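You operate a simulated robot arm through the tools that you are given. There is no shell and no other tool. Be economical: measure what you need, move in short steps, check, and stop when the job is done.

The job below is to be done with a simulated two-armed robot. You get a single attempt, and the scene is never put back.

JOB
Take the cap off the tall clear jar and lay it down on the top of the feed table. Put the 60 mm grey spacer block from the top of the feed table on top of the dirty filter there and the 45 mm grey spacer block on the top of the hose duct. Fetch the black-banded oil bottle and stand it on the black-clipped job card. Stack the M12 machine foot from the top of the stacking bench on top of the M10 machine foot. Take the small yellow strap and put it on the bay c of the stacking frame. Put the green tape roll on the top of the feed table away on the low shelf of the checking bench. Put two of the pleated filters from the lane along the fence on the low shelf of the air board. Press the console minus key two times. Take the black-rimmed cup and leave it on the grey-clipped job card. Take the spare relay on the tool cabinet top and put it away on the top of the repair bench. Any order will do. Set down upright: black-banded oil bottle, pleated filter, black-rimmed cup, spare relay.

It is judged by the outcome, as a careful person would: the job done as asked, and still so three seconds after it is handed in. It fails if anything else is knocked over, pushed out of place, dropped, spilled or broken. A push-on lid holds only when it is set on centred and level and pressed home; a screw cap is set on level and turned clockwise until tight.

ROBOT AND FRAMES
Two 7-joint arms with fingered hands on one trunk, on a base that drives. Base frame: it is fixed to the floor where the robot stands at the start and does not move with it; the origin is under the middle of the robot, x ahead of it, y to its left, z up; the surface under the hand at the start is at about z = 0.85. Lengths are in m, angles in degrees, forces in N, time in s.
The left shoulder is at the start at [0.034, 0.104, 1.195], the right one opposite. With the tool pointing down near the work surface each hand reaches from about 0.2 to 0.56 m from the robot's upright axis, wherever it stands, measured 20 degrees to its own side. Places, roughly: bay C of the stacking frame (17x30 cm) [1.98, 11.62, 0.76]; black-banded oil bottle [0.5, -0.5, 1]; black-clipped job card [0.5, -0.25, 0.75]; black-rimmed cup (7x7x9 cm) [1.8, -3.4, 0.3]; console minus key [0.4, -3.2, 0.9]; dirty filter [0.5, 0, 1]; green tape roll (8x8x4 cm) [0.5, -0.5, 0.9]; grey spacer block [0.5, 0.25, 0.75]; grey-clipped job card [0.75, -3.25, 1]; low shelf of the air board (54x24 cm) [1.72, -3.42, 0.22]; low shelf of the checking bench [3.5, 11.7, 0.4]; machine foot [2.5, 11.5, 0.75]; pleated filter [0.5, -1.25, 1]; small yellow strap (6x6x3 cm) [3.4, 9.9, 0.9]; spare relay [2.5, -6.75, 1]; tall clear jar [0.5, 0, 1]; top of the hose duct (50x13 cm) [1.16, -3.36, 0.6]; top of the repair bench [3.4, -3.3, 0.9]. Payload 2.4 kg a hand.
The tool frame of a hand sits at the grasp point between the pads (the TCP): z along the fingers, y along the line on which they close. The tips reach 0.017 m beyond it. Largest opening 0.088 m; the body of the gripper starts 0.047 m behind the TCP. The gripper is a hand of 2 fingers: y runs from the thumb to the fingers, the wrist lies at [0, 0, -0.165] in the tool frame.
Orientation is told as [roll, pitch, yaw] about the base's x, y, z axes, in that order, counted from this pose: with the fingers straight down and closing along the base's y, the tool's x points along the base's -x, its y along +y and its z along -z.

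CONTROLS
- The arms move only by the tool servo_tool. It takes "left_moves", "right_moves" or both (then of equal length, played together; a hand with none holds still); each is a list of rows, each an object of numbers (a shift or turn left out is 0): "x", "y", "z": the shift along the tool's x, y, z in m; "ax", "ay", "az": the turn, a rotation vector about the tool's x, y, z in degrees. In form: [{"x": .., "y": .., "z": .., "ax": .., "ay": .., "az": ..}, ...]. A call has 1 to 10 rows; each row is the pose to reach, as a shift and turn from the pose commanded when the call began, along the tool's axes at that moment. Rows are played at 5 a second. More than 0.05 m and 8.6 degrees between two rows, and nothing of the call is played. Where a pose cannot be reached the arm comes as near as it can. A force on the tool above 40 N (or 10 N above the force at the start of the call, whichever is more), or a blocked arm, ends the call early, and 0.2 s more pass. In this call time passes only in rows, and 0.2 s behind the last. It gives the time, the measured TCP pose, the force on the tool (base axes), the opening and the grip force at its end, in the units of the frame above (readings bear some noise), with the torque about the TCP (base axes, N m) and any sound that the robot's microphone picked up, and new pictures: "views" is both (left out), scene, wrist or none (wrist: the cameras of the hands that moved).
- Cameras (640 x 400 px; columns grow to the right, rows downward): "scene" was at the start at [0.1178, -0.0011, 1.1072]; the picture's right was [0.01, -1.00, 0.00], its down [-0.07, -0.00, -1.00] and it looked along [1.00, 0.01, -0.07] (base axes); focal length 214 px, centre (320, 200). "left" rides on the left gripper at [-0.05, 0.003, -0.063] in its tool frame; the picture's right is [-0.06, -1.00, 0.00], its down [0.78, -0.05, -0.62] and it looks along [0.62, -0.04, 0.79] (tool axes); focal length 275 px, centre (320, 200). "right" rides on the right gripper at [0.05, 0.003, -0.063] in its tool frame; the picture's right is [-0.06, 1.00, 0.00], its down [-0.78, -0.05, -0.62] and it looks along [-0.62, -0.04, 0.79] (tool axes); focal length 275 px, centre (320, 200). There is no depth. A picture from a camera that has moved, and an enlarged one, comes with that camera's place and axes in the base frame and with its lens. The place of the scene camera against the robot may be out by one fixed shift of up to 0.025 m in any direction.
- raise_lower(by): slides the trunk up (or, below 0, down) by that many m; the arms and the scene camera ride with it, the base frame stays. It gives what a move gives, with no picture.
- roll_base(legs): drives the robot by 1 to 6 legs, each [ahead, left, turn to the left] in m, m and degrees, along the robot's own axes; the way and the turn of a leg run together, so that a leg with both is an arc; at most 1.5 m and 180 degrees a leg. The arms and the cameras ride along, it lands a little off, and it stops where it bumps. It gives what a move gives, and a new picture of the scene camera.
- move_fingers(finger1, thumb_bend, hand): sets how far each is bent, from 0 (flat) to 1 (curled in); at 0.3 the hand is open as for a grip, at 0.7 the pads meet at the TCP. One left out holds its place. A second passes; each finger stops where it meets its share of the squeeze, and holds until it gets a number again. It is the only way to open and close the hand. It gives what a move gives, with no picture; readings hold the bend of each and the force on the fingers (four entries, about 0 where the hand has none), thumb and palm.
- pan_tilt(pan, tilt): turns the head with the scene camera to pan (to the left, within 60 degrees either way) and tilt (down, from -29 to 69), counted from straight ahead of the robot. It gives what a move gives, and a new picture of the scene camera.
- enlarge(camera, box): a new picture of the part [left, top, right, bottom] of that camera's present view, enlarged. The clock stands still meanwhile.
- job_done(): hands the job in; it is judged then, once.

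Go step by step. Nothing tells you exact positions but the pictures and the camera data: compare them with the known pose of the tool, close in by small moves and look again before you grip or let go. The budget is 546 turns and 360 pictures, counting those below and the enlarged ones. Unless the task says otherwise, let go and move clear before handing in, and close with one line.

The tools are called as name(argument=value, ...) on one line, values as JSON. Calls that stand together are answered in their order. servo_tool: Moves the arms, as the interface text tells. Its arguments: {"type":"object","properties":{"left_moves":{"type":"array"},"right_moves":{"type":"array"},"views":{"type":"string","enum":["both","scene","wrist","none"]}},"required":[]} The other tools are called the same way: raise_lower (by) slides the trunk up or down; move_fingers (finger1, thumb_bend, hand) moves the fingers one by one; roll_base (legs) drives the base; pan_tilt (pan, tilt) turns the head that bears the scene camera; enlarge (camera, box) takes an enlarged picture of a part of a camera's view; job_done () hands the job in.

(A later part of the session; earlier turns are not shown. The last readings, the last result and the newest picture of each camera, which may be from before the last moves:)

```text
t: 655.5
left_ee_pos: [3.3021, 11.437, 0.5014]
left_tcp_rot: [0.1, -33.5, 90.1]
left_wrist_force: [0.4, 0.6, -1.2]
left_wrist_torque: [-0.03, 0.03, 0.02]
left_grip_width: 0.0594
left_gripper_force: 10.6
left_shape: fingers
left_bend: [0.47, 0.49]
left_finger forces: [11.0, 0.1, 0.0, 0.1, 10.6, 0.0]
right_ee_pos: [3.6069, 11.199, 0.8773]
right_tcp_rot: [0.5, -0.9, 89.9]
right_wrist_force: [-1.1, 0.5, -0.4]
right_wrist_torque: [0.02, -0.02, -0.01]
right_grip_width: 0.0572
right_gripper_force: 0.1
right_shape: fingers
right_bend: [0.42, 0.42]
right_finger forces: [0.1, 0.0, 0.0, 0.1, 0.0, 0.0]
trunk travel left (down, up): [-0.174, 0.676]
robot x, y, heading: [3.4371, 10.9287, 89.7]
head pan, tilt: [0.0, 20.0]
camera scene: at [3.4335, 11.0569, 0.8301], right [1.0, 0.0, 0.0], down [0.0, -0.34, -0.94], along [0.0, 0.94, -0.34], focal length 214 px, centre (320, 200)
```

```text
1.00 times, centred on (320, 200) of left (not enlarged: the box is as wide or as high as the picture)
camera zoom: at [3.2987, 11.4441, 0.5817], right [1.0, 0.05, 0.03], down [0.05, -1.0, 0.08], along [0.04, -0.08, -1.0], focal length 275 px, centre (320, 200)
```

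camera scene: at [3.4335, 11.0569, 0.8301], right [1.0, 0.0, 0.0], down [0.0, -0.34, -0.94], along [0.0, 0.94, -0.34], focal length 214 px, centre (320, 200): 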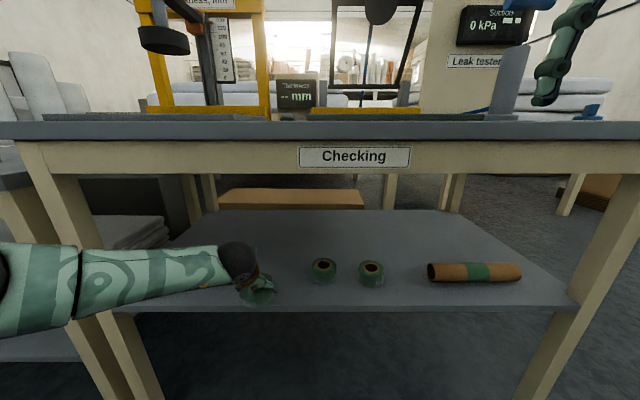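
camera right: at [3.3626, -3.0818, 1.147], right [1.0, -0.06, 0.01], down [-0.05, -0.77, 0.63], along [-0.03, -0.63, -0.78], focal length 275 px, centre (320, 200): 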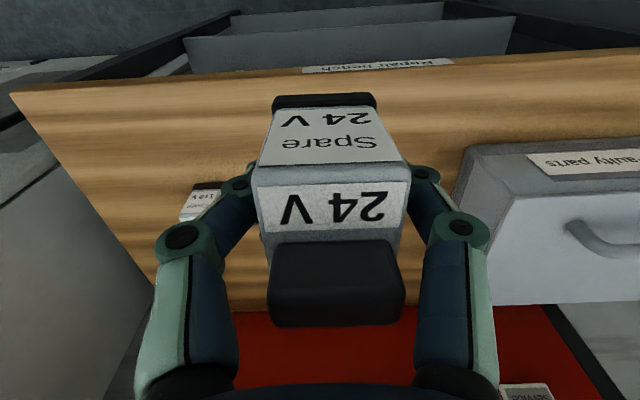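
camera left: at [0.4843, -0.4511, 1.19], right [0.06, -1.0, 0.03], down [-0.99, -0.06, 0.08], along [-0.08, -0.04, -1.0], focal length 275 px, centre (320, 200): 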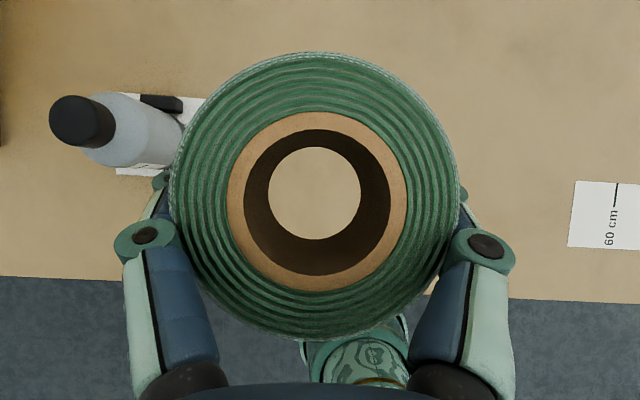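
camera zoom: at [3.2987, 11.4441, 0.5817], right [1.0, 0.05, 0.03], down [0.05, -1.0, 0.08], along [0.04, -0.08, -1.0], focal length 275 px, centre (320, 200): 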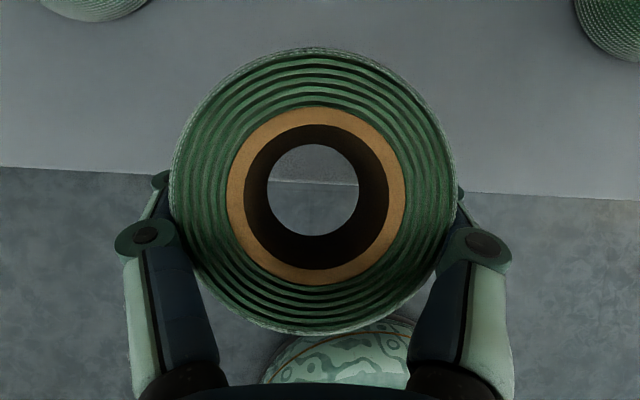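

roll_base(legs=[[0.11, 0, 0]])

raise_lower(by=-0.04)

enlarge(camera="left", box=[0, 0, 640, 400])

```text
t: 656.7
left_ee_pos: [3.3012, 11.549, 0.5015]
left_tcp_rot: [0.2, -33.5, 90.1]
left_wrist_force: [-0.4, 0.0, -1.4]
left_wrist_torque: [-0.02, 0.01, -0.01]
left_grip_width: 0.0596
left_gripper_force: 10.4
left_shape: fingers
left_bend: [0.47, 0.49]
left_finger forces: [10.8, 0.0, 0.1, 0.1, 10.7, 0.1]
right_ee_pos: [3.6067, 11.3097, 0.8777]
right_tcp_rot: [0.5, -0.9, 89.9]
right_wrist_force: [0.1, 0.2, -0.5]
right_wrist_torque: [-0.02, -0.01, -0.04]
right_grip_width: 0.057
right_gripper_force: 0.1
right_shape: fingers
right_bend: [0.42, 0.42]
right_finger forces: [0.0, 0.0, 0.0, 0.0, 0.1, 0.1]
trunk travel left (down, up): [-0.174, 0.676]
robot x, y, heading: [3.4355, 11.0367, 89.7]
head pan, tilt: [0.0, 20.0]
camera scene: at [3.4337, 11.1676, 0.8301], right [1.0, 0.0, 0.0], down [0.0, -0.34, -0.94], along [0.0, 0.94, -0.34], focal length 214 px, centre (320, 200)
```

scene: 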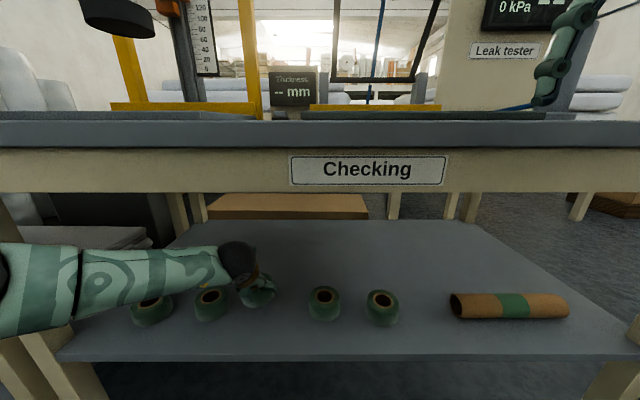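

```text
t: 657.4
left_ee_pos: [3.3016, 11.5497, 0.4677]
left_tcp_rot: [-0.2, -34.1, 90.1]
left_wrist_force: [0.1, -4.6, 17.3]
left_wrist_torque: [-0.07, 0.18, 0.12]
left_grip_width: 0.0606
left_gripper_force: 15.6
left_shape: fingers
left_bend: [0.51, 0.5]
left_finger forces: [17.4, 0.1, 0.1, 0.0, 13.9, 0.1]
right_ee_pos: [3.6083, 11.3092, 0.8383]
right_tcp_rot: [0.6, -0.7, 89.9]
right_wrist_force: [-0.2, 0.1, 0.3]
right_wrist_torque: [0.0, 0.0, 0.0]
right_grip_width: 0.0568
right_gripper_force: 0.1
right_shape: fingers
right_bend: [0.42, 0.42]
right_finger forces: [0.1, 0.0, 0.0, 0.0, 0.0, 0.0]
trunk travel left (down, up): [-0.136, 0.714]
robot x, y, heading: [3.4346, 11.0405, 89.7]
head pan, tilt: [0.0, 20.0]
stopped: the force on the tool passed its limit at 47 N (the readings are from after the stop); the commanded pose is now the measured one
```

```text
1.00 times, centred on (320, 200) of left (not enlarged: the box is as wide or as high as the picture)
camera zoom: at [3.2992, 11.5565, 0.5481], right [1.0, 0.05, 0.04], down [0.05, -1.0, 0.07], along [0.04, -0.07, -1.0], focal length 275 px, centre (320, 200)
```

zoom: 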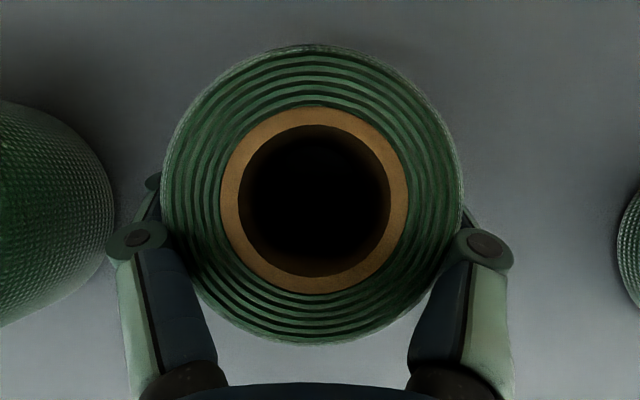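

Contact. The neighbouring roll is close on the left, so I lift a hair, shift 12 mm right, set down again and then open.

servo_tool(left_moves=[{"x": -0.005, "z": -0.0075}, {"x": -0.005, "y": -0.008, "z": -0.0075}, {"x": -0.005, "y": -0.016, "z": -0.0075}, {"x": -0.001, "y": -0.016, "z": -0.0015}], views="wrist")

```text
t: 658.4
left_ee_pos: [3.3184, 11.551, 0.4688]
left_tcp_rot: [-0.2, -33.9, 90.3]
left_wrist_force: [0.7, -1.3, 7.5]
left_wrist_torque: [-0.07, 0.18, 0.03]
left_grip_width: 0.0591
left_gripper_force: 14.5
left_shape: fingers
left_bend: [0.49, 0.5]
left_finger forces: [16.1, 0.0, 0.0, 0.0, 13.3, 0.1]
right_ee_pos: [3.6079, 11.3093, 0.8396]
right_tcp_rot: [0.5, -0.8, 89.9]
right_wrist_force: [0.0, -0.3, 0.8]
right_wrist_torque: [0.01, 0.0, 0.01]
right_grip_width: 0.0567
right_gripper_force: 0.0
right_shape: fingers
right_bend: [0.42, 0.42]
right_finger forces: [0.0, 0.0, 0.0, 0.0, 0.0, 0.1]
trunk travel left (down, up): [-0.136, 0.714]
robot x, y, heading: [3.4342, 11.0349, 89.9]
head pan, tilt: [0.0, 20.0]
camera left: at [3.3148, 11.5568, 0.5491], right [1.0, 0.05, 0.04], down [0.05, -1.0, 0.08], along [0.04, -0.07, -1.0], focal length 275 px, centre (320, 200)
```

left: 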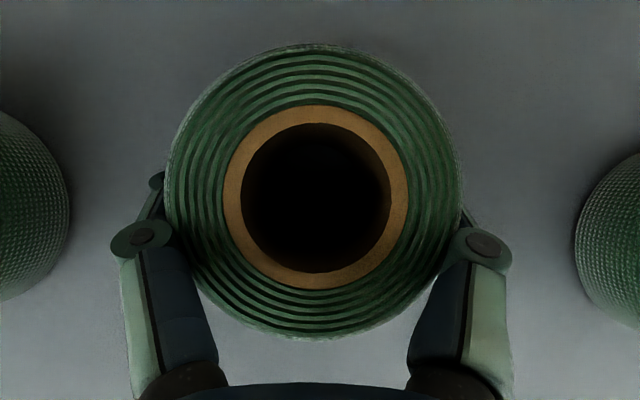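

Centred between neighbours and in contact. Open and back out.

move_fingers(hand="left", finger1=0.27, thumb_bend=0.27)

enlarge(camera="left", box=[0, 0, 640, 400])

raise_lower(by=0.015)

roll_base(legs=[[-0.15, 0, 0], [-0.4, 0, 0]])

```text
t: 659.4
left_ee_pos: [3.3176, 11.5498, 0.4671]
left_tcp_rot: [-0.1, -33.8, 90.2]
left_wrist_force: [-0.6, 0.0, 0.5]
left_wrist_torque: [0.02, -0.01, -0.01]
left_grip_width: 0.0885
left_gripper_force: 0.6
left_shape: fingers
left_bend: [0.27, 0.27]
left_finger forces: [0.7, 0.0, 0.0, 0.0, 0.0, 0.0]
right_ee_pos: [3.6064, 11.3091, 0.8397]
right_tcp_rot: [0.5, -0.7, 89.9]
right_wrist_force: [0.3, -0.5, -0.2]
right_wrist_torque: [0.0, 0.0, -0.04]
right_grip_width: 0.0569
right_gripper_force: 0.0
right_shape: fingers
right_bend: [0.42, 0.42]
right_finger forces: [0.0, 0.1, 0.0, 0.1, 0.1, 0.0]
trunk travel left (down, up): [-0.136, 0.714]
robot x, y, heading: [3.4352, 11.0375, 89.7]
head pan, tilt: [0.0, 20.0]
```

```text
1.00 times, centred on (320, 200) of left (not enlarged: the box is as wide or as high as the picture)
camera zoom: at [3.3147, 11.5564, 0.5478], right [1.0, 0.05, 0.04], down [0.05, -1.0, 0.08], along [0.04, -0.08, -1.0], focal length 275 px, centre (320, 200)
```

zoom: 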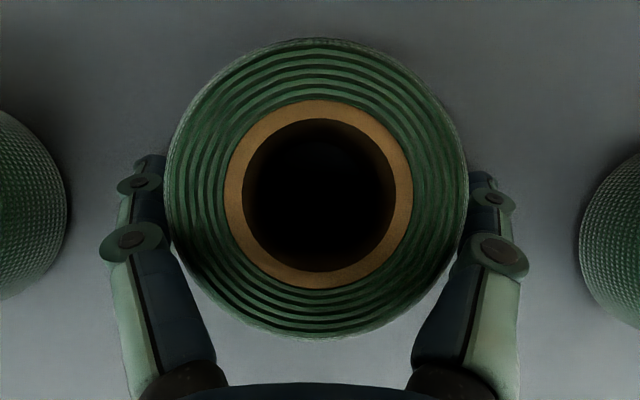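

```text
t: 660.0
left_ee_pos: [3.3182, 11.5497, 0.4819]
left_tcp_rot: [-0.1, -33.8, 90.2]
left_wrist_force: [0.5, -0.3, -0.8]
left_wrist_torque: [0.0, 0.01, -0.01]
left_grip_width: 0.0879
left_gripper_force: 0.0
left_shape: fingers
left_bend: [0.27, 0.27]
left_finger forces: [0.1, 0.1, 0.0, 0.0, 0.0, 0.0]
right_ee_pos: [3.6078, 11.3115, 0.8547]
right_tcp_rot: [0.5, -0.6, 89.9]
right_wrist_force: [0.9, -0.3, 0.0]
right_wrist_torque: [0.01, 0.03, 0.01]
right_grip_width: 0.0572
right_gripper_force: 0.0
right_shape: fingers
right_bend: [0.42, 0.42]
right_finger forces: [0.0, 0.0, 0.1, 0.0, 0.0, 0.1]
trunk travel left (down, up): [-0.151, 0.699]
robot x, y, heading: [3.4357, 11.0387, 90.0]
head pan, tilt: [0.0, 20.0]
```

```text
t: 663.5
left_ee_pos: [3.3166, 11.0049, 0.4831]
left_tcp_rot: [-0.1, -33.8, 90.4]
left_wrist_force: [-0.7, -0.2, -0.1]
left_wrist_torque: [0.01, 0.04, -0.03]
left_grip_width: 0.0882
left_gripper_force: 0.0
left_shape: fingers
left_bend: [0.27, 0.27]
left_finger forces: [0.0, 0.1, 0.1, 0.0, 0.1, 0.1]
right_ee_pos: [3.6051, 10.7664, 0.8533]
right_tcp_rot: [0.5, -0.7, 90.0]
right_wrist_force: [0.0, 1.0, 1.2]
right_wrist_torque: [-0.04, -0.01, -0.04]
right_grip_width: 0.0568
right_gripper_force: 0.1
right_shape: fingers
right_bend: [0.42, 0.42]
right_finger forces: [0.0, 0.1, 0.0, 0.0, 0.0, 0.0]
trunk travel left (down, up): [-0.151, 0.699]
robot x, y, heading: [3.4341, 10.493, 90.2]
head pan, tilt: [0.0, 20.0]
camera scene: at [3.433, 10.6236, 0.8077], right [1.0, 0.0, 0.0], down [0.0, -0.34, -0.94], along [0.0, 0.94, -0.34], focal length 214 px, centre (320, 200)
```

scene: 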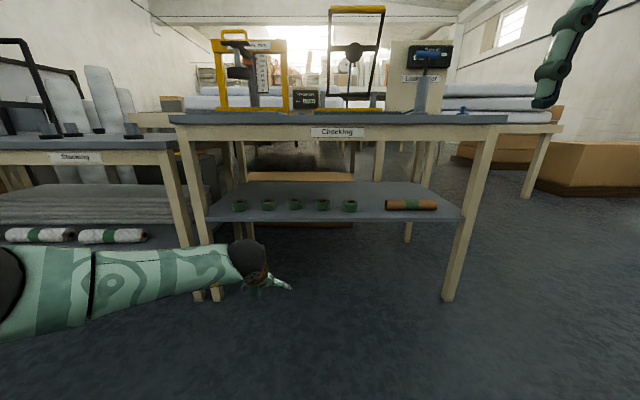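

The tape roll sits in the row on the low shelf. Next the yellow strap at about (3.4,9.9), behind me. Raise the trunk and the left arm, then turn around.

raise_lower(by=0.27)

servo_tool(left_moves=[{"x": -0.01, "z": -0.045}, {"x": -0.02, "z": -0.09}, {"x": -0.03, "z": -0.135}, {"x": -0.04, "z": -0.18}, {"x": -0.05, "z": -0.225}, {"x": -0.06, "z": -0.27}, {"x": -0.07, "z": -0.315}, {"x": -0.08, "z": -0.36}], views="none")

servo_tool(left_moves=[{"ay": 8}, {"ay": 16}, {"ay": 24}, {"ay": 32}], views="none")

pan_tilt(pan=-60, tilt=25)

```text
t: 666.2
left_ee_pos: [3.3158, 11.0051, 0.7514]
left_tcp_rot: [-0.1, -33.8, 90.4]
left_wrist_force: [-0.7, 0.4, 0.1]
left_wrist_torque: [0.0, -0.02, -0.01]
left_grip_width: 0.0883
left_gripper_force: 0.0
left_shape: fingers
left_bend: [0.27, 0.27]
left_finger forces: [0.0, 0.0, 0.1, 0.0, 0.0, 0.0]
right_ee_pos: [3.6062, 10.7666, 1.1236]
right_tcp_rot: [0.6, -0.7, 90.1]
right_wrist_force: [0.4, 0.1, 0.3]
right_wrist_torque: [-0.03, 0.02, -0.02]
right_grip_width: 0.0566
right_gripper_force: 0.0
right_shape: fingers
right_bend: [0.42, 0.42]
right_finger forces: [0.0, 0.0, 0.0, 0.0, 0.0, 0.0]
trunk travel left (down, up): [-0.421, 0.429]
robot x, y, heading: [3.4356, 10.492, 90.0]
head pan, tilt: [0.0, 20.0]
```

```text
t: 668.0
left_ee_pos: [3.3157, 10.8698, 1.0978]
left_tcp_rot: [-0.2, -33.9, 90.4]
left_wrist_force: [0.5, -0.2, -0.5]
left_wrist_torque: [0.0, 0.03, -0.02]
left_grip_width: 0.088
left_gripper_force: 0.0
left_shape: fingers
left_bend: [0.27, 0.27]
left_finger forces: [0.0, 0.0, 0.0, 0.1, 0.0, 0.0]
right_ee_pos: [3.6043, 10.7648, 1.1246]
right_tcp_rot: [0.5, -0.7, 90.0]
right_wrist_force: [-0.3, -1.2, 0.0]
right_wrist_torque: [0.05, -0.01, -0.03]
right_grip_width: 0.0568
right_gripper_force: 0.1
right_shape: fingers
right_bend: [0.42, 0.42]
right_finger forces: [0.0, 0.0, 0.0, 0.1, 0.1, 0.0]
trunk travel left (down, up): [-0.421, 0.429]
robot x, y, heading: [3.4365, 10.4962, 90.0]
head pan, tilt: [0.0, 20.0]
```

```text
t: 669.0
left_ee_pos: [3.3161, 10.8702, 1.0963]
left_tcp_rot: [-0.1, -1.8, 90.3]
left_wrist_force: [0.3, -0.4, 0.0]
left_wrist_torque: [-0.03, -0.01, -0.01]
left_grip_width: 0.0881
left_gripper_force: 0.0
left_shape: fingers
left_bend: [0.27, 0.27]
left_finger forces: [0.0, 0.0, 0.0, 0.0, 0.0, 0.0]
right_ee_pos: [3.6057, 10.7655, 1.1239]
right_tcp_rot: [0.5, -0.7, 90.1]
right_wrist_force: [1.0, -0.1, -0.6]
right_wrist_torque: [-0.04, 0.0, 0.01]
right_grip_width: 0.0571
right_gripper_force: 0.1
right_shape: fingers
right_bend: [0.42, 0.42]
right_finger forces: [0.1, 0.0, 0.0, 0.1, 0.1, 0.0]
trunk travel left (down, up): [-0.421, 0.429]
robot x, y, heading: [3.4332, 10.4939, 90.5]
head pan, tilt: [0.0, 20.0]
```

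```text
t: 670.3
left_ee_pos: [3.3164, 10.8711, 1.0965]
left_tcp_rot: [-0.1, -1.9, 90.3]
left_wrist_force: [-0.4, -0.2, -0.4]
left_wrist_torque: [-0.01, 0.02, -0.01]
left_grip_width: 0.0881
left_gripper_force: 0.1
left_shape: fingers
left_bend: [0.27, 0.27]
left_finger forces: [0.0, 0.0, 0.0, 0.1, 0.1, 0.0]
right_ee_pos: [3.606, 10.766, 1.124]
right_tcp_rot: [0.5, -0.7, 90.1]
right_wrist_force: [0.5, 0.2, 0.7]
right_wrist_torque: [-0.03, 0.0, -0.01]
right_grip_width: 0.0569
right_gripper_force: 0.1
right_shape: fingers
right_bend: [0.42, 0.42]
right_finger forces: [0.0, 0.0, 0.0, 0.0, 0.0, 0.0]
trunk travel left (down, up): [-0.421, 0.429]
robot x, y, heading: [3.4342, 10.4942, 90.1]
head pan, tilt: [-60.0, 25.0]
camera scene: at [3.5128, 10.5665, 1.0694], right [0.5, -0.87, 0.0], down [-0.37, -0.21, -0.91], along [0.78, 0.45, -0.42], focal length 214 px, centre (320, 200)
```

scene: 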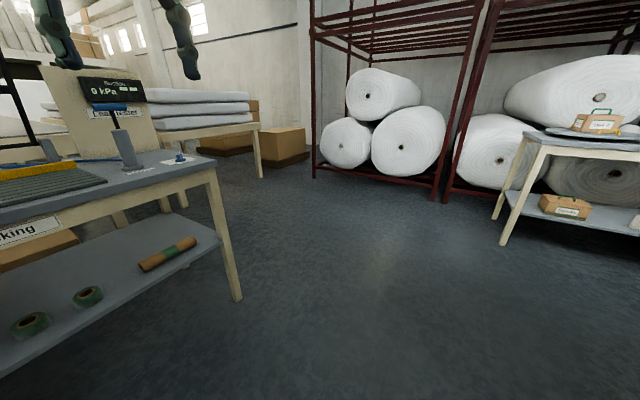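

roll_base(legs=[[0, 0.0, -100]])

```text
t: 675.0
left_ee_pos: [3.8299, 10.5439, 1.0957]
left_tcp_rot: [-0.1, -1.8, -10.0]
left_wrist_force: [-0.4, -1.2, 0.1]
left_wrist_torque: [-0.02, 0.01, 0.04]
left_grip_width: 0.0879
left_gripper_force: 0.0
left_shape: fingers
left_bend: [0.27, 0.27]
left_finger forces: [0.0, 0.0, 0.0, 0.0, 0.1, 0.0]
right_ee_pos: [3.6758, 10.277, 1.1238]
right_tcp_rot: [0.5, -0.6, -10.2]
right_wrist_force: [-0.2, 0.4, 0.0]
right_wrist_torque: [0.02, 0.01, -0.01]
right_grip_width: 0.0572
right_gripper_force: 0.0
right_shape: fingers
right_bend: [0.42, 0.42]
right_finger forces: [0.1, 0.0, 0.0, 0.1, 0.1, 0.0]
trunk travel left (down, up): [-0.421, 0.429]
robot x, y, heading: [3.4381, 10.4933, -10.3]
head pan, tilt: [-60.0, 25.0]
camera scene: at [3.4935, 10.3987, 1.0694], right [-0.94, -0.34, 0.0], down [-0.14, 0.4, -0.91], along [0.31, -0.85, -0.42], focal length 214 px, centre (320, 200)
```

scene: 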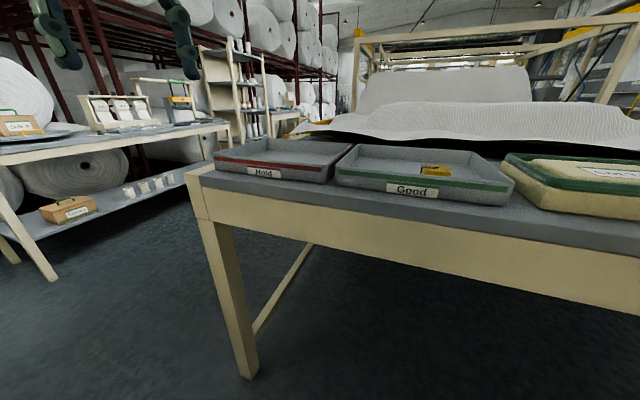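

I see the small yellow strap in the "Good" tray on the bench behind. Turn to face it.

enlarge(camera="scene", box=[320, 120, 540, 230])

pan_tilt(pan=0, tilt=40)

roll_base(legs=[[0, 0, -80], [0.2, 0, 0]])

```text
2.91 times, centred on (430, 175) of scene
camera zoom: at [3.4935, 10.3987, 1.0694], right [-0.94, -0.34, 0.0], down [-0.14, 0.4, -0.91], along [0.31, -0.85, -0.42], focal length 624 px, centre (0, 273)
```

zoom: 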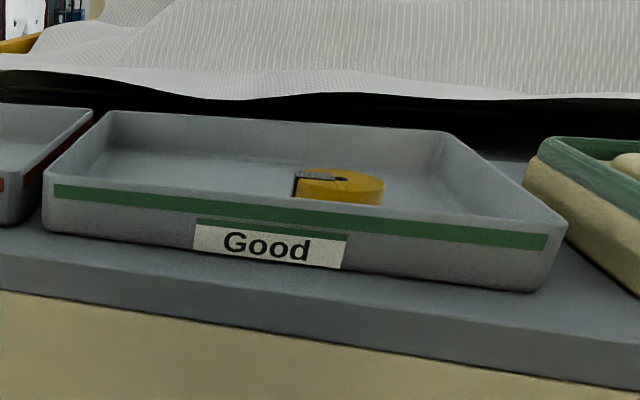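

```text
t: 676.3
left_ee_pos: [3.8296, 10.5443, 1.0961]
left_tcp_rot: [-0.1, -1.9, -9.9]
left_wrist_force: [-0.2, 0.1, 0.1]
left_wrist_torque: [0.01, -0.03, -0.01]
left_grip_width: 0.0879
left_gripper_force: 0.1
left_shape: fingers
left_bend: [0.27, 0.27]
left_finger forces: [0.1, 0.0, 0.1, 0.0, 0.0, 0.0]
right_ee_pos: [3.6754, 10.2772, 1.1241]
right_tcp_rot: [0.5, -0.7, -10.1]
right_wrist_force: [-0.4, 0.0, -0.2]
right_wrist_torque: [0.01, 0.01, 0.01]
right_grip_width: 0.057
right_gripper_force: 0.1
right_shape: fingers
right_bend: [0.42, 0.42]
right_finger forces: [0.0, 0.1, 0.0, 0.0, 0.0, 0.0]
trunk travel left (down, up): [-0.421, 0.429]
robot x, y, heading: [3.4385, 10.4941, -9.9]
head pan, tilt: [0.0, 40.0]
camera scene: at [3.546, 10.4704, 1.0461], right [-0.18, -0.98, 0.0], down [-0.63, 0.11, -0.77], along [0.75, -0.14, -0.64], focal length 214 px, centre (320, 200)
```

scene: 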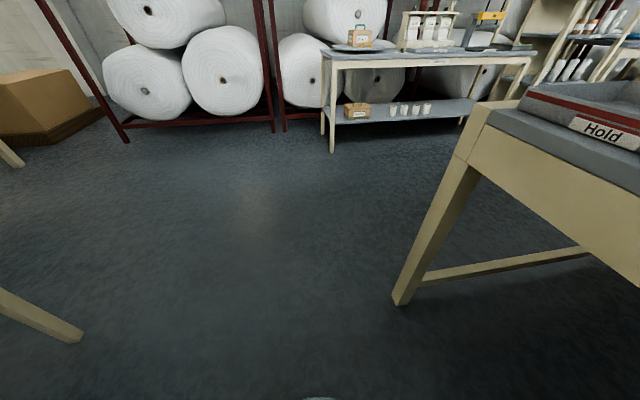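

```text
t: 681.3
left_ee_pos: [3.5625, 9.9131, 1.096]
left_tcp_rot: [0.0, -1.8, -89.2]
left_wrist_force: [0.0, 0.4, -0.3]
left_wrist_torque: [0.0, 0.01, 0.0]
left_grip_width: 0.088
left_gripper_force: 0.0
left_shape: fingers
left_bend: [0.27, 0.27]
left_finger forces: [0.1, 0.0, 0.0, 0.0, 0.0, 0.0]
right_ee_pos: [3.2708, 10.0171, 1.1238]
right_tcp_rot: [0.5, -0.6, -89.5]
right_wrist_force: [-0.4, 0.4, 1.0]
right_wrist_torque: [0.0, -0.04, 0.01]
right_grip_width: 0.0569
right_gripper_force: 0.2
right_shape: fingers
right_bend: [0.42, 0.42]
right_finger forces: [0.0, 0.1, 0.0, 0.0, 0.0, 0.1]
trunk travel left (down, up): [-0.421, 0.429]
robot x, y, heading: [3.4376, 10.2889, -89.6]
head pan, tilt: [0.0, 40.0]
camera scene: at [3.4362, 10.1743, 1.046], right [-1.0, -0.01, 0.0], down [-0.01, 0.64, -0.77], along [0.01, -0.77, -0.64], focal length 214 px, centre (320, 200)
```

scene: 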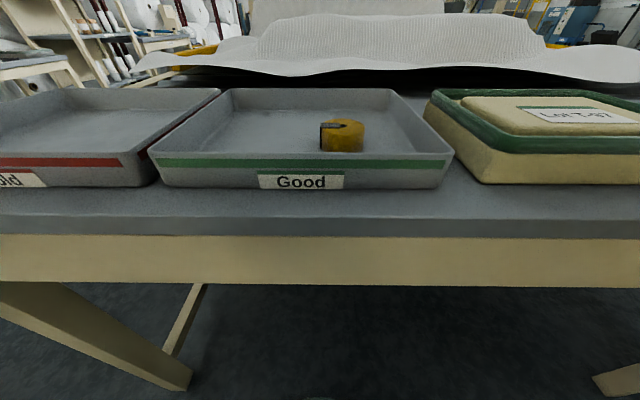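

roll_base(legs=[[0, 0.09, 0], [0.08, 0, 0]])

move_fingers(hand="right", finger1=0.25, thumb_bend=0.25)

servo_tool(right_moves=[{"x": -0.04, "y": 0.01}, {"x": -0.08, "y": 0.02}, {"x": -0.12, "y": 0.035, "z": 0.02}, {"x": -0.15, "y": 0.035, "z": 0.05}, {"x": -0.17, "y": 0.035, "z": 0.09}], views="wrist")

```text
t: 683.0
left_ee_pos: [3.6534, 9.8344, 1.0964]
left_tcp_rot: [-0.1, -1.9, -89.2]
left_wrist_force: [0.5, -0.4, 1.0]
left_wrist_torque: [-0.01, -0.04, 0.0]
left_grip_width: 0.0881
left_gripper_force: 0.1
left_shape: fingers
left_bend: [0.27, 0.27]
left_finger forces: [0.2, 0.0, 0.0, 0.1, 0.0, 0.0]
right_ee_pos: [3.3624, 9.9361, 1.1237]
right_tcp_rot: [0.5, -0.5, -89.4]
right_wrist_force: [0.0, -0.4, -0.3]
right_wrist_torque: [0.0, 0.0, 0.03]
right_grip_width: 0.0567
right_gripper_force: 0.2
right_shape: fingers
right_bend: [0.42, 0.42]
right_finger forces: [0.0, 0.0, 0.1, 0.1, 0.0, 0.1]
trunk travel left (down, up): [-0.421, 0.429]
robot x, y, heading: [3.5299, 10.2112, -89.5]
head pan, tilt: [0.0, 40.0]
camera scene: at [3.5276, 10.0946, 1.046], right [-1.0, -0.01, 0.0], down [-0.01, 0.64, -0.77], along [0.01, -0.77, -0.64], focal length 214 px, centre (320, 200)
```

scene: 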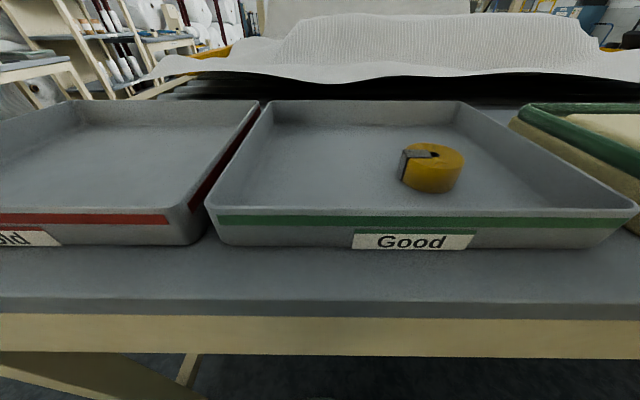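

```text
t: 684.0
left_ee_pos: [3.6538, 9.8354, 1.0955]
left_tcp_rot: [-0.1, -1.8, -89.2]
left_wrist_force: [0.6, -0.3, -0.2]
left_wrist_torque: [0.02, 0.0, -0.01]
left_grip_width: 0.0879
left_gripper_force: 0.1
left_shape: fingers
left_bend: [0.27, 0.27]
left_finger forces: [0.1, 0.0, 0.1, 0.0, 0.0, 0.0]
right_ee_pos: [3.3633, 9.9374, 1.1236]
right_tcp_rot: [0.4, -0.7, -89.5]
right_wrist_force: [-0.5, -0.2, 0.3]
right_wrist_torque: [-0.01, -0.04, 0.02]
right_grip_width: 0.0905
right_gripper_force: 0.0
right_shape: fingers
right_bend: [0.25, 0.25]
right_finger forces: [0.0, 0.0, 0.0, 0.0, 0.1, 0.1]
trunk travel left (down, up): [-0.421, 0.429]
robot x, y, heading: [3.5281, 10.2121, -89.5]
head pan, tilt: [0.0, 40.0]
```

```text
t: 685.2
left_ee_pos: [3.6534, 9.8347, 1.0954]
left_tcp_rot: [-0.2, -1.7, -89.3]
left_wrist_force: [0.4, 0.6, -0.2]
left_wrist_torque: [-0.01, -0.06, 0.01]
left_grip_width: 0.0882
left_gripper_force: 0.0
left_shape: fingers
left_bend: [0.27, 0.27]
left_finger forces: [0.0, 0.1, 0.0, 0.0, 0.0, 0.0]
right_ee_pos: [3.4019, 9.7676, 1.0348]
right_tcp_rot: [0.5, -0.6, -89.3]
right_wrist_force: [-0.7, 0.4, -0.7]
right_wrist_torque: [0.01, 0.01, -0.02]
right_grip_width: 0.0906
right_gripper_force: 0.1
right_shape: fingers
right_bend: [0.25, 0.25]
right_finger forces: [0.1, 0.0, 0.0, 0.0, 0.0, 0.0]
trunk travel left (down, up): [-0.421, 0.429]
robot x, y, heading: [3.5311, 10.2127, -89.2]
head pan, tilt: [0.0, 40.0]
camera right: at [3.4032, 9.8182, 1.0978], right [1.0, -0.05, 0.01], down [-0.05, -0.78, 0.63], along [-0.03, -0.63, -0.78], focal length 275 px, centre (320, 200)
```

right: 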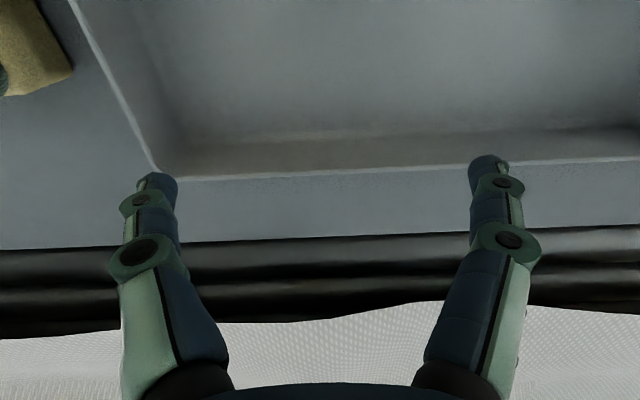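

Triangulating the two views: the bench is higher (z≈0.92) and the strap at about (3.415,9.91). Move the hand back over it.

servo_tool(right_moves=[{"x": 0.035, "z": -0.03}, {"x": 0.08, "z": -0.05}, {"x": 0.12, "z": -0.05, "y": 0.01}], views="both")

```text
t: 686.0
left_ee_pos: [3.6535, 9.8354, 1.0969]
left_tcp_rot: [-0.1, -1.8, -89.2]
left_wrist_force: [-0.6, 0.6, -0.3]
left_wrist_torque: [-0.01, -0.02, 0.02]
left_grip_width: 0.0882
left_gripper_force: 0.0
left_shape: fingers
left_bend: [0.27, 0.27]
left_finger forces: [0.0, 0.0, 0.0, 0.1, 0.0, 0.0]
right_ee_pos: [3.4095, 9.8883, 1.0838]
right_tcp_rot: [0.4, -0.7, -89.4]
right_wrist_force: [0.2, -0.1, -1.0]
right_wrist_torque: [0.0, 0.01, 0.03]
right_grip_width: 0.0905
right_gripper_force: 0.1
right_shape: fingers
right_bend: [0.25, 0.25]
right_finger forces: [0.0, 0.1, 0.0, 0.0, 0.0, 0.0]
trunk travel left (down, up): [-0.421, 0.429]
robot x, y, heading: [3.533, 10.2138, -89.5]
head pan, tilt: [0.0, 40.0]
camera scene: at [3.5276, 10.0955, 1.0461], right [-1.0, -0.01, 0.0], down [-0.01, 0.64, -0.77], along [0.01, -0.77, -0.64], focal length 214 px, centre (320, 200)
camera right: at [3.4102, 9.9392, 1.1473], right [1.0, -0.05, 0.01], down [-0.05, -0.78, 0.63], along [-0.03, -0.63, -0.78], focal length 275 px, centre (320, 200)
```

scene: 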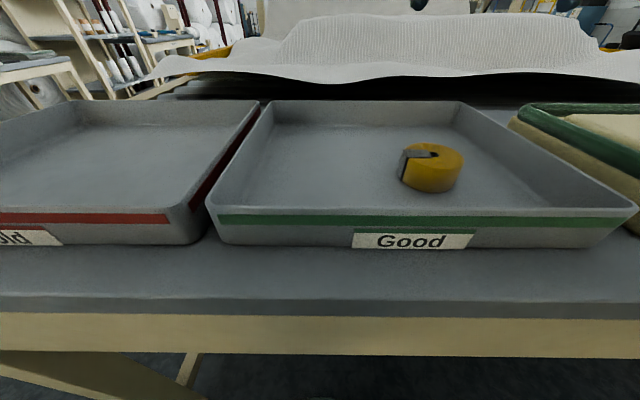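
right: 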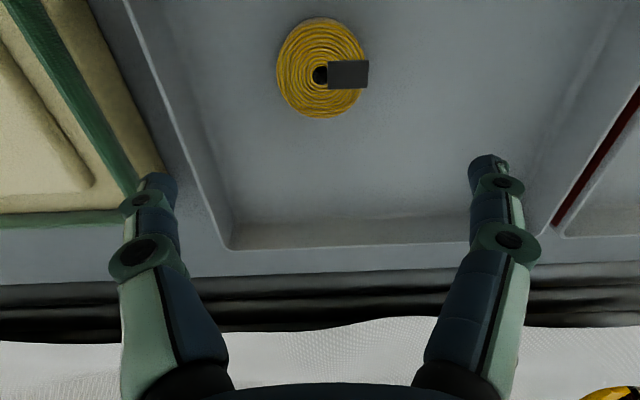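

servo_tool(right_moves=[{"x": 0.005, "z": 0.045}, {"x": 0.005, "z": 0.09}, {"x": 0.005, "z": 0.125}, {"x": 0.005, "z": 0.142}], views="wrist")

```text
t: 687.0
left_ee_pos: [3.655, 9.8359, 1.0954]
left_tcp_rot: [-0.1, -1.9, -89.3]
left_wrist_force: [-0.9, 0.6, -0.8]
left_wrist_torque: [-0.03, 0.01, -0.01]
left_grip_width: 0.0883
left_gripper_force: 0.1
left_shape: fingers
left_bend: [0.27, 0.27]
left_finger forces: [0.0, 0.0, 0.0, 0.0, 0.1, 0.0]
right_ee_pos: [3.41, 9.8916, 0.9441]
right_tcp_rot: [0.4, -0.7, -89.4]
right_wrist_force: [-0.4, -1.1, 0.2]
right_wrist_torque: [0.01, -0.04, 0.01]
right_grip_width: 0.0905
right_gripper_force: 0.1
right_shape: fingers
right_bend: [0.25, 0.25]
right_finger forces: [0.1, 0.0, 0.1, 0.0, 0.0, 0.0]
trunk travel left (down, up): [-0.421, 0.429]
robot x, y, heading: [3.5314, 10.2142, -89.3]
head pan, tilt: [0.0, 40.0]
camera right: at [3.4115, 9.943, 1.0055], right [1.0, -0.05, 0.01], down [-0.05, -0.78, 0.63], along [-0.03, -0.63, -0.78], focal length 275 px, centre (320, 200)
```

right: 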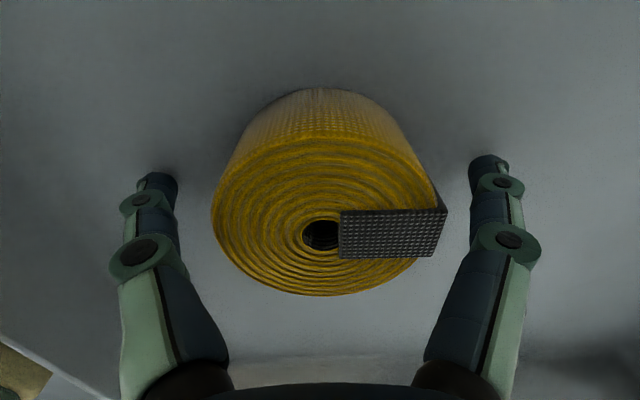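

servo_tool(right_moves=[{"z": 0.006}], views="none")

move_fingers(hand="right", finger1=0.58, thumb_bend=0.58)

servo_tool(right_moves=[{"z": -0.02}, {"z": -0.06}, {"z": -0.1}, {"z": -0.15}, {"z": -0.19}], views="wrist")

```text
t: 687.4
left_ee_pos: [3.6533, 9.8361, 1.0958]
left_tcp_rot: [-0.1, -1.8, -89.1]
left_wrist_force: [-0.1, 0.6, 0.4]
left_wrist_torque: [-0.04, -0.01, 0.01]
left_grip_width: 0.0882
left_gripper_force: 0.0
left_shape: fingers
left_bend: [0.27, 0.27]
left_finger forces: [0.1, 0.0, 0.1, 0.0, 0.0, 0.0]
right_ee_pos: [3.4112, 9.8924, 0.9372]
right_tcp_rot: [0.5, -0.7, -89.3]
right_wrist_force: [1.1, 0.9, 6.4]
right_wrist_torque: [-0.01, 0.08, -0.02]
right_grip_width: 0.0926
right_gripper_force: 3.5
right_shape: fingers
right_bend: [0.25, 0.24]
right_finger forces: [2.0, 0.1, 0.1, 0.0, 4.0, 0.0]
trunk travel left (down, up): [-0.421, 0.429]
robot x, y, heading: [3.5281, 10.213, -89.5]
head pan, tilt: [0.0, 40.0]
```

```text
t: 688.4
left_ee_pos: [3.6544, 9.8372, 1.0964]
left_tcp_rot: [-0.2, -1.9, -89.2]
left_wrist_force: [-0.2, -0.5, -0.4]
left_wrist_torque: [-0.01, 0.0, 0.01]
left_grip_width: 0.088
left_gripper_force: 0.0
left_shape: fingers
left_bend: [0.27, 0.27]
left_finger forces: [0.1, 0.0, 0.1, 0.0, 0.0, 0.1]
right_ee_pos: [3.4115, 9.8915, 0.9374]
right_tcp_rot: [0.5, -0.7, -89.5]
right_wrist_force: [-0.9, -2.7, 29.5]
right_wrist_torque: [-0.01, -0.44, -0.08]
right_grip_width: 0.0874
right_gripper_force: 14.3
right_shape: fingers
right_bend: [0.33, 0.34]
right_finger forces: [18.5, 0.0, 0.1, 0.0, 10.5, 0.0]
trunk travel left (down, up): [-0.421, 0.429]
robot x, y, heading: [3.5348, 10.2125, -89.3]
head pan, tilt: [0.0, 40.0]
```

```text
t: 689.6
left_ee_pos: [3.6539, 9.8358, 1.096]
left_tcp_rot: [-0.1, -1.7, -89.2]
left_wrist_force: [0.2, 0.3, 0.4]
left_wrist_torque: [-0.03, 0.03, 0.02]
left_grip_width: 0.0882
left_gripper_force: 0.0
left_shape: fingers
left_bend: [0.27, 0.27]
left_finger forces: [0.0, 0.0, 0.0, 0.1, 0.0, 0.0]
right_ee_pos: [3.4084, 9.8926, 1.1282]
right_tcp_rot: [0.4, -0.6, -89.4]
right_wrist_force: [0.5, -0.2, -0.5]
right_wrist_torque: [0.07, 0.02, -0.04]
right_grip_width: 0.0522
right_gripper_force: 3.7
right_shape: fingers
right_bend: [0.5, 0.41]
right_finger forces: [3.1, 0.0, 0.0, 0.0, 3.0, 0.1]
trunk travel left (down, up): [-0.421, 0.429]
robot x, y, heading: [3.529, 10.2112, -89.2]
head pan, tilt: [0.0, 40.0]
camera right: at [3.4093, 9.944, 1.1911], right [1.0, -0.05, 0.01], down [-0.05, -0.78, 0.63], along [-0.02, -0.63, -0.78], focal length 275 px, centre (320, 200)
```

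right: 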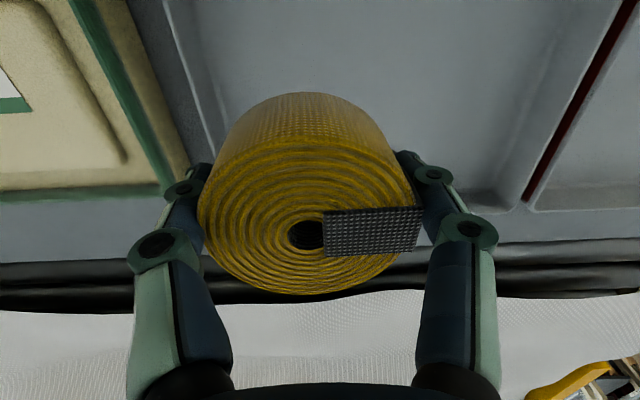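

Strap picked. Tighten the grip, back off, turn around and go to the stacking bench.

move_fingers(hand="right", finger1=0.66, thumb_bend=0.66)

roll_base(legs=[[-0.35, 0, 0], [0, 0, 179.5], [0, 1.3, 0]])

pan_tilt(pan=0, tilt=30)

```text
t: 690.6
left_ee_pos: [3.6539, 9.8352, 1.0967]
left_tcp_rot: [-0.2, -1.7, -89.2]
left_wrist_force: [0.5, -1.0, 0.3]
left_wrist_torque: [0.01, 0.0, 0.0]
left_grip_width: 0.0883
left_gripper_force: 0.1
left_shape: fingers
left_bend: [0.27, 0.27]
left_finger forces: [0.1, 0.0, 0.1, 0.1, 0.0, 0.0]
right_ee_pos: [3.4085, 9.8927, 1.1276]
right_tcp_rot: [0.4, -0.7, -89.4]
right_wrist_force: [-0.4, -0.1, -0.8]
right_wrist_torque: [0.0, -0.01, 0.02]
right_grip_width: 0.0496
right_gripper_force: 9.7
right_shape: fingers
right_bend: [0.47, 0.56]
right_finger forces: [10.7, 0.0, 0.0, 0.0, 10.3, 0.0]
trunk travel left (down, up): [-0.421, 0.429]
robot x, y, heading: [3.5319, 10.2118, -89.3]
head pan, tilt: [0.0, 40.0]
```

```text
t: 706.4
left_ee_pos: [2.1011, 10.9483, 1.097]
left_tcp_rot: [0.0, -1.7, 90.0]
left_wrist_force: [0.5, 0.0, 0.6]
left_wrist_torque: [0.01, -0.01, 0.0]
left_grip_width: 0.088
left_gripper_force: 0.1
left_shape: fingers
left_bend: [0.27, 0.27]
left_finger forces: [0.0, 0.0, 0.1, 0.1, 0.0, 0.0]
right_ee_pos: [2.3462, 10.8873, 1.1284]
right_tcp_rot: [0.5, -0.7, 89.9]
right_wrist_force: [-0.6, -0.2, -0.3]
right_wrist_torque: [0.04, 0.01, 0.05]
right_grip_width: 0.0492
right_gripper_force: 9.7
right_shape: fingers
right_bend: [0.47, 0.56]
right_finger forces: [10.4, 0.0, 0.1, 0.0, 10.1, 0.1]
trunk travel left (down, up): [-0.421, 0.429]
robot x, y, heading: [2.2199, 10.5665, 89.7]
head pan, tilt: [0.0, 40.0]
camera scene: at [2.2172, 10.6827, 1.0461], right [1.0, 0.0, 0.0], down [0.0, -0.64, -0.77], along [0.0, 0.77, -0.64], focal length 214 px, centre (320, 200)
```

scene: 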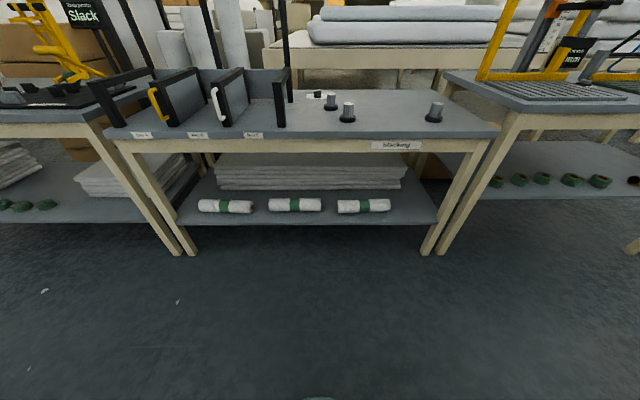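

```text
t: 707.1
left_ee_pos: [2.1015, 10.9485, 1.0959]
left_tcp_rot: [-0.2, -1.7, 90.0]
left_wrist_force: [0.2, -0.1, 0.0]
left_wrist_torque: [0.0, 0.0, 0.0]
left_grip_width: 0.0881
left_gripper_force: 0.1
left_shape: fingers
left_bend: [0.27, 0.27]
left_finger forces: [0.1, 0.0, 0.1, 0.0, 0.0, 0.0]
right_ee_pos: [2.3465, 10.8878, 1.1271]
right_tcp_rot: [0.5, -0.6, 89.8]
right_wrist_force: [0.6, 0.0, -0.7]
right_wrist_torque: [-0.01, 0.04, 0.0]
right_grip_width: 0.0493
right_gripper_force: 10.1
right_shape: fingers
right_bend: [0.47, 0.56]
right_finger forces: [10.5, 0.0, 0.0, 0.1, 10.2, 0.1]
trunk travel left (down, up): [-0.421, 0.429]
robot x, y, heading: [2.2193, 10.5704, 89.6]
head pan, tilt: [0.0, 30.0]
camera scene: at [2.2173, 10.6881, 1.0614], right [1.0, 0.0, 0.0], down [0.0, -0.5, -0.87], along [0.0, 0.87, -0.5], focal length 214 px, centre (320, 200)
```

scene: 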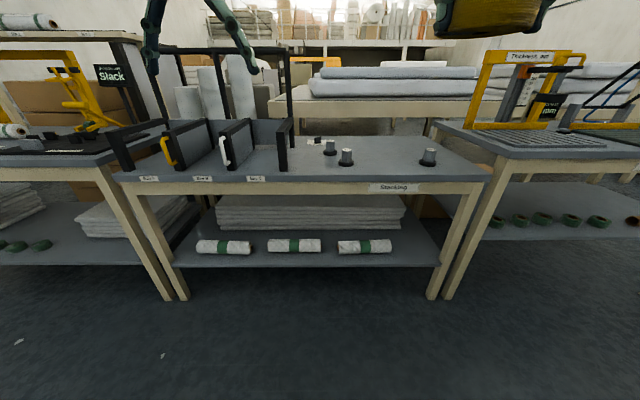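

enlarge(camera="scene", box=[100, 30, 340, 200])

enlarge(camera="scene", box=[290, 110, 470, 200])

```text
2.35 times, centred on (220, 115) of scene
camera zoom: at [2.2173, 10.6881, 1.0614], right [1.0, 0.0, 0.0], down [0.0, -0.5, -0.87], along [0.0, 0.87, -0.5], focal length 505 px, centre (555, 400)
```

zoom: 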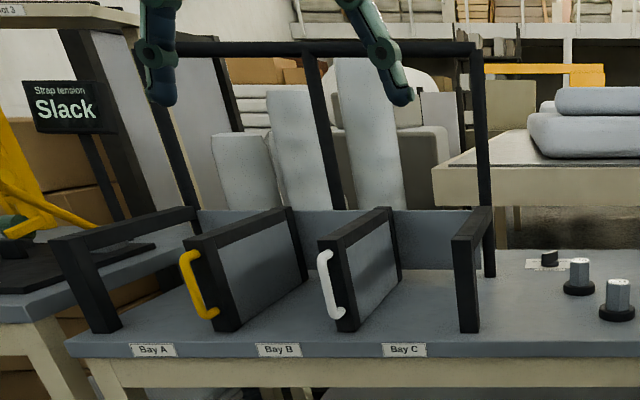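

```text
3.56 times, centred on (380, 155) of scene
camera zoom: at [2.2173, 10.6881, 1.0614], right [1.0, 0.0, 0.0], down [0.0, -0.5, -0.87], along [0.0, 0.87, -0.5], focal length 763 px, centre (107, 360)
```

zoom: 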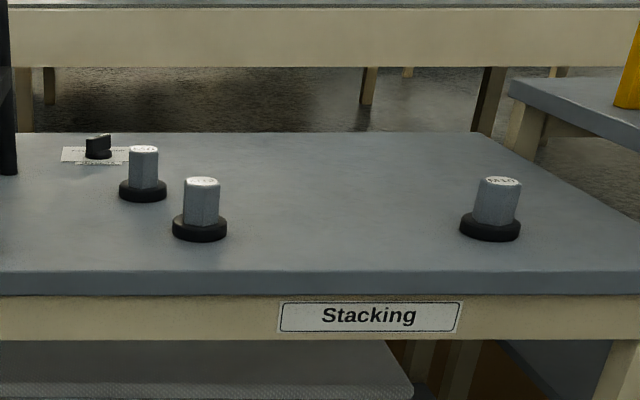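

Bay C spans x≈1.88–2.07, y≈11.47–11.78, floor z≈0.76, dividers to z≈0.91. I position the robot so the right hand comes over it.

roll_base(legs=[[0, 0.37, 0], [0.42, 0, 0.3]])

raise_lower(by=-0.08)

pan_tilt(pan=-10, tilt=40)

```text
t: 711.6
left_ee_pos: [1.725, 11.3689, 1.0959]
left_tcp_rot: [0.0, -1.8, 90.5]
left_wrist_force: [0.7, -0.4, -0.6]
left_wrist_torque: [-0.03, 0.0, -0.01]
left_grip_width: 0.088
left_gripper_force: 0.1
left_shape: fingers
left_bend: [0.27, 0.27]
left_finger forces: [0.0, 0.0, 0.0, 0.0, 0.1, 0.0]
right_ee_pos: [1.9697, 11.3104, 1.1282]
right_tcp_rot: [0.5, -0.5, 90.3]
right_wrist_force: [-0.3, 0.0, -0.2]
right_wrist_torque: [-0.01, 0.0, -0.03]
right_grip_width: 0.0491
right_gripper_force: 10.6
right_shape: fingers
right_bend: [0.47, 0.56]
right_finger forces: [10.5, 0.0, 0.0, 0.1, 10.2, 0.1]
trunk travel left (down, up): [-0.421, 0.429]
robot x, y, heading: [1.8459, 10.994, 90.2]
head pan, tilt: [0.0, 30.0]
camera scene: at [1.8429, 11.1101, 1.0614], right [1.0, 0.0, 0.0], down [0.0, -0.5, -0.87], along [0.0, 0.87, -0.5], focal length 214 px, centre (320, 200)
```

scene: 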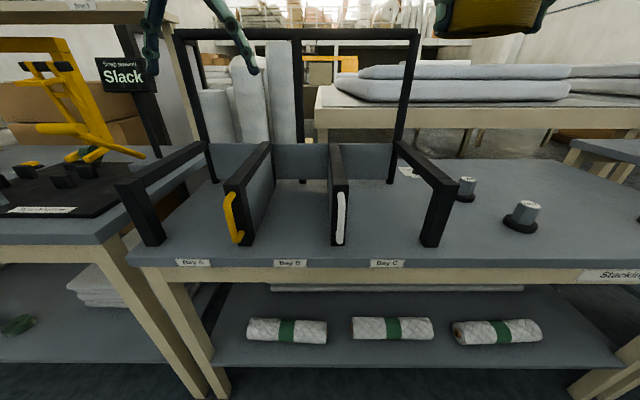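

```text
t: 712.8
left_ee_pos: [1.7243, 11.3695, 1.0175]
left_tcp_rot: [-0.1, -1.9, 90.4]
left_wrist_force: [-0.2, 0.0, -0.1]
left_wrist_torque: [0.0, -0.02, 0.01]
left_grip_width: 0.0879
left_gripper_force: 0.0
left_shape: fingers
left_bend: [0.27, 0.27]
left_finger forces: [0.0, 0.1, 0.0, 0.0, 0.1, 0.0]
right_ee_pos: [1.9704, 11.3101, 1.0484]
right_tcp_rot: [0.6, -0.7, 90.3]
right_wrist_force: [0.4, 0.7, -0.5]
right_wrist_torque: [-0.03, -0.02, -0.01]
right_grip_width: 0.0493
right_gripper_force: 10.1
right_shape: fingers
right_bend: [0.47, 0.56]
right_finger forces: [10.3, 0.1, 0.0, 0.1, 10.2, 0.1]
trunk travel left (down, up): [-0.341, 0.509]
robot x, y, heading: [1.8442, 10.9894, 90.2]
head pan, tilt: [0.0, 30.0]
```

```text
t: 713.5
left_ee_pos: [1.7252, 11.3701, 1.0157]
left_tcp_rot: [0.0, -1.8, 90.5]
left_wrist_force: [0.8, 0.2, -0.9]
left_wrist_torque: [0.02, 0.03, -0.02]
left_grip_width: 0.088
left_gripper_force: 0.1
left_shape: fingers
left_bend: [0.27, 0.27]
left_finger forces: [0.1, 0.0, 0.1, 0.0, 0.1, 0.0]
right_ee_pos: [1.971, 11.3101, 1.047]
right_tcp_rot: [0.5, -0.7, 90.4]
right_wrist_force: [0.6, -0.3, -0.1]
right_wrist_torque: [0.03, 0.02, 0.0]
right_grip_width: 0.0493
right_gripper_force: 10.3
right_shape: fingers
right_bend: [0.47, 0.56]
right_finger forces: [10.4, 0.0, 0.0, 0.0, 10.2, 0.1]
trunk travel left (down, up): [-0.341, 0.509]
robot x, y, heading: [1.8458, 10.9925, 90.4]
head pan, tilt: [-10.0, 40.0]
camera scene: at [1.8577, 11.1053, 0.9657], right [0.99, -0.17, 0.0], down [-0.11, -0.63, -0.77], along [0.13, 0.76, -0.64], focal length 214 px, centre (320, 200)
```

scene: 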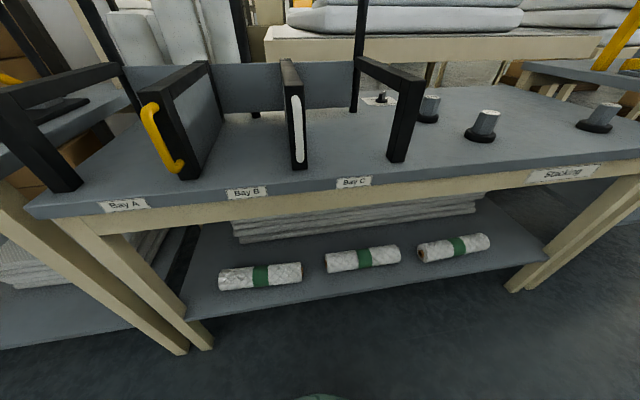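

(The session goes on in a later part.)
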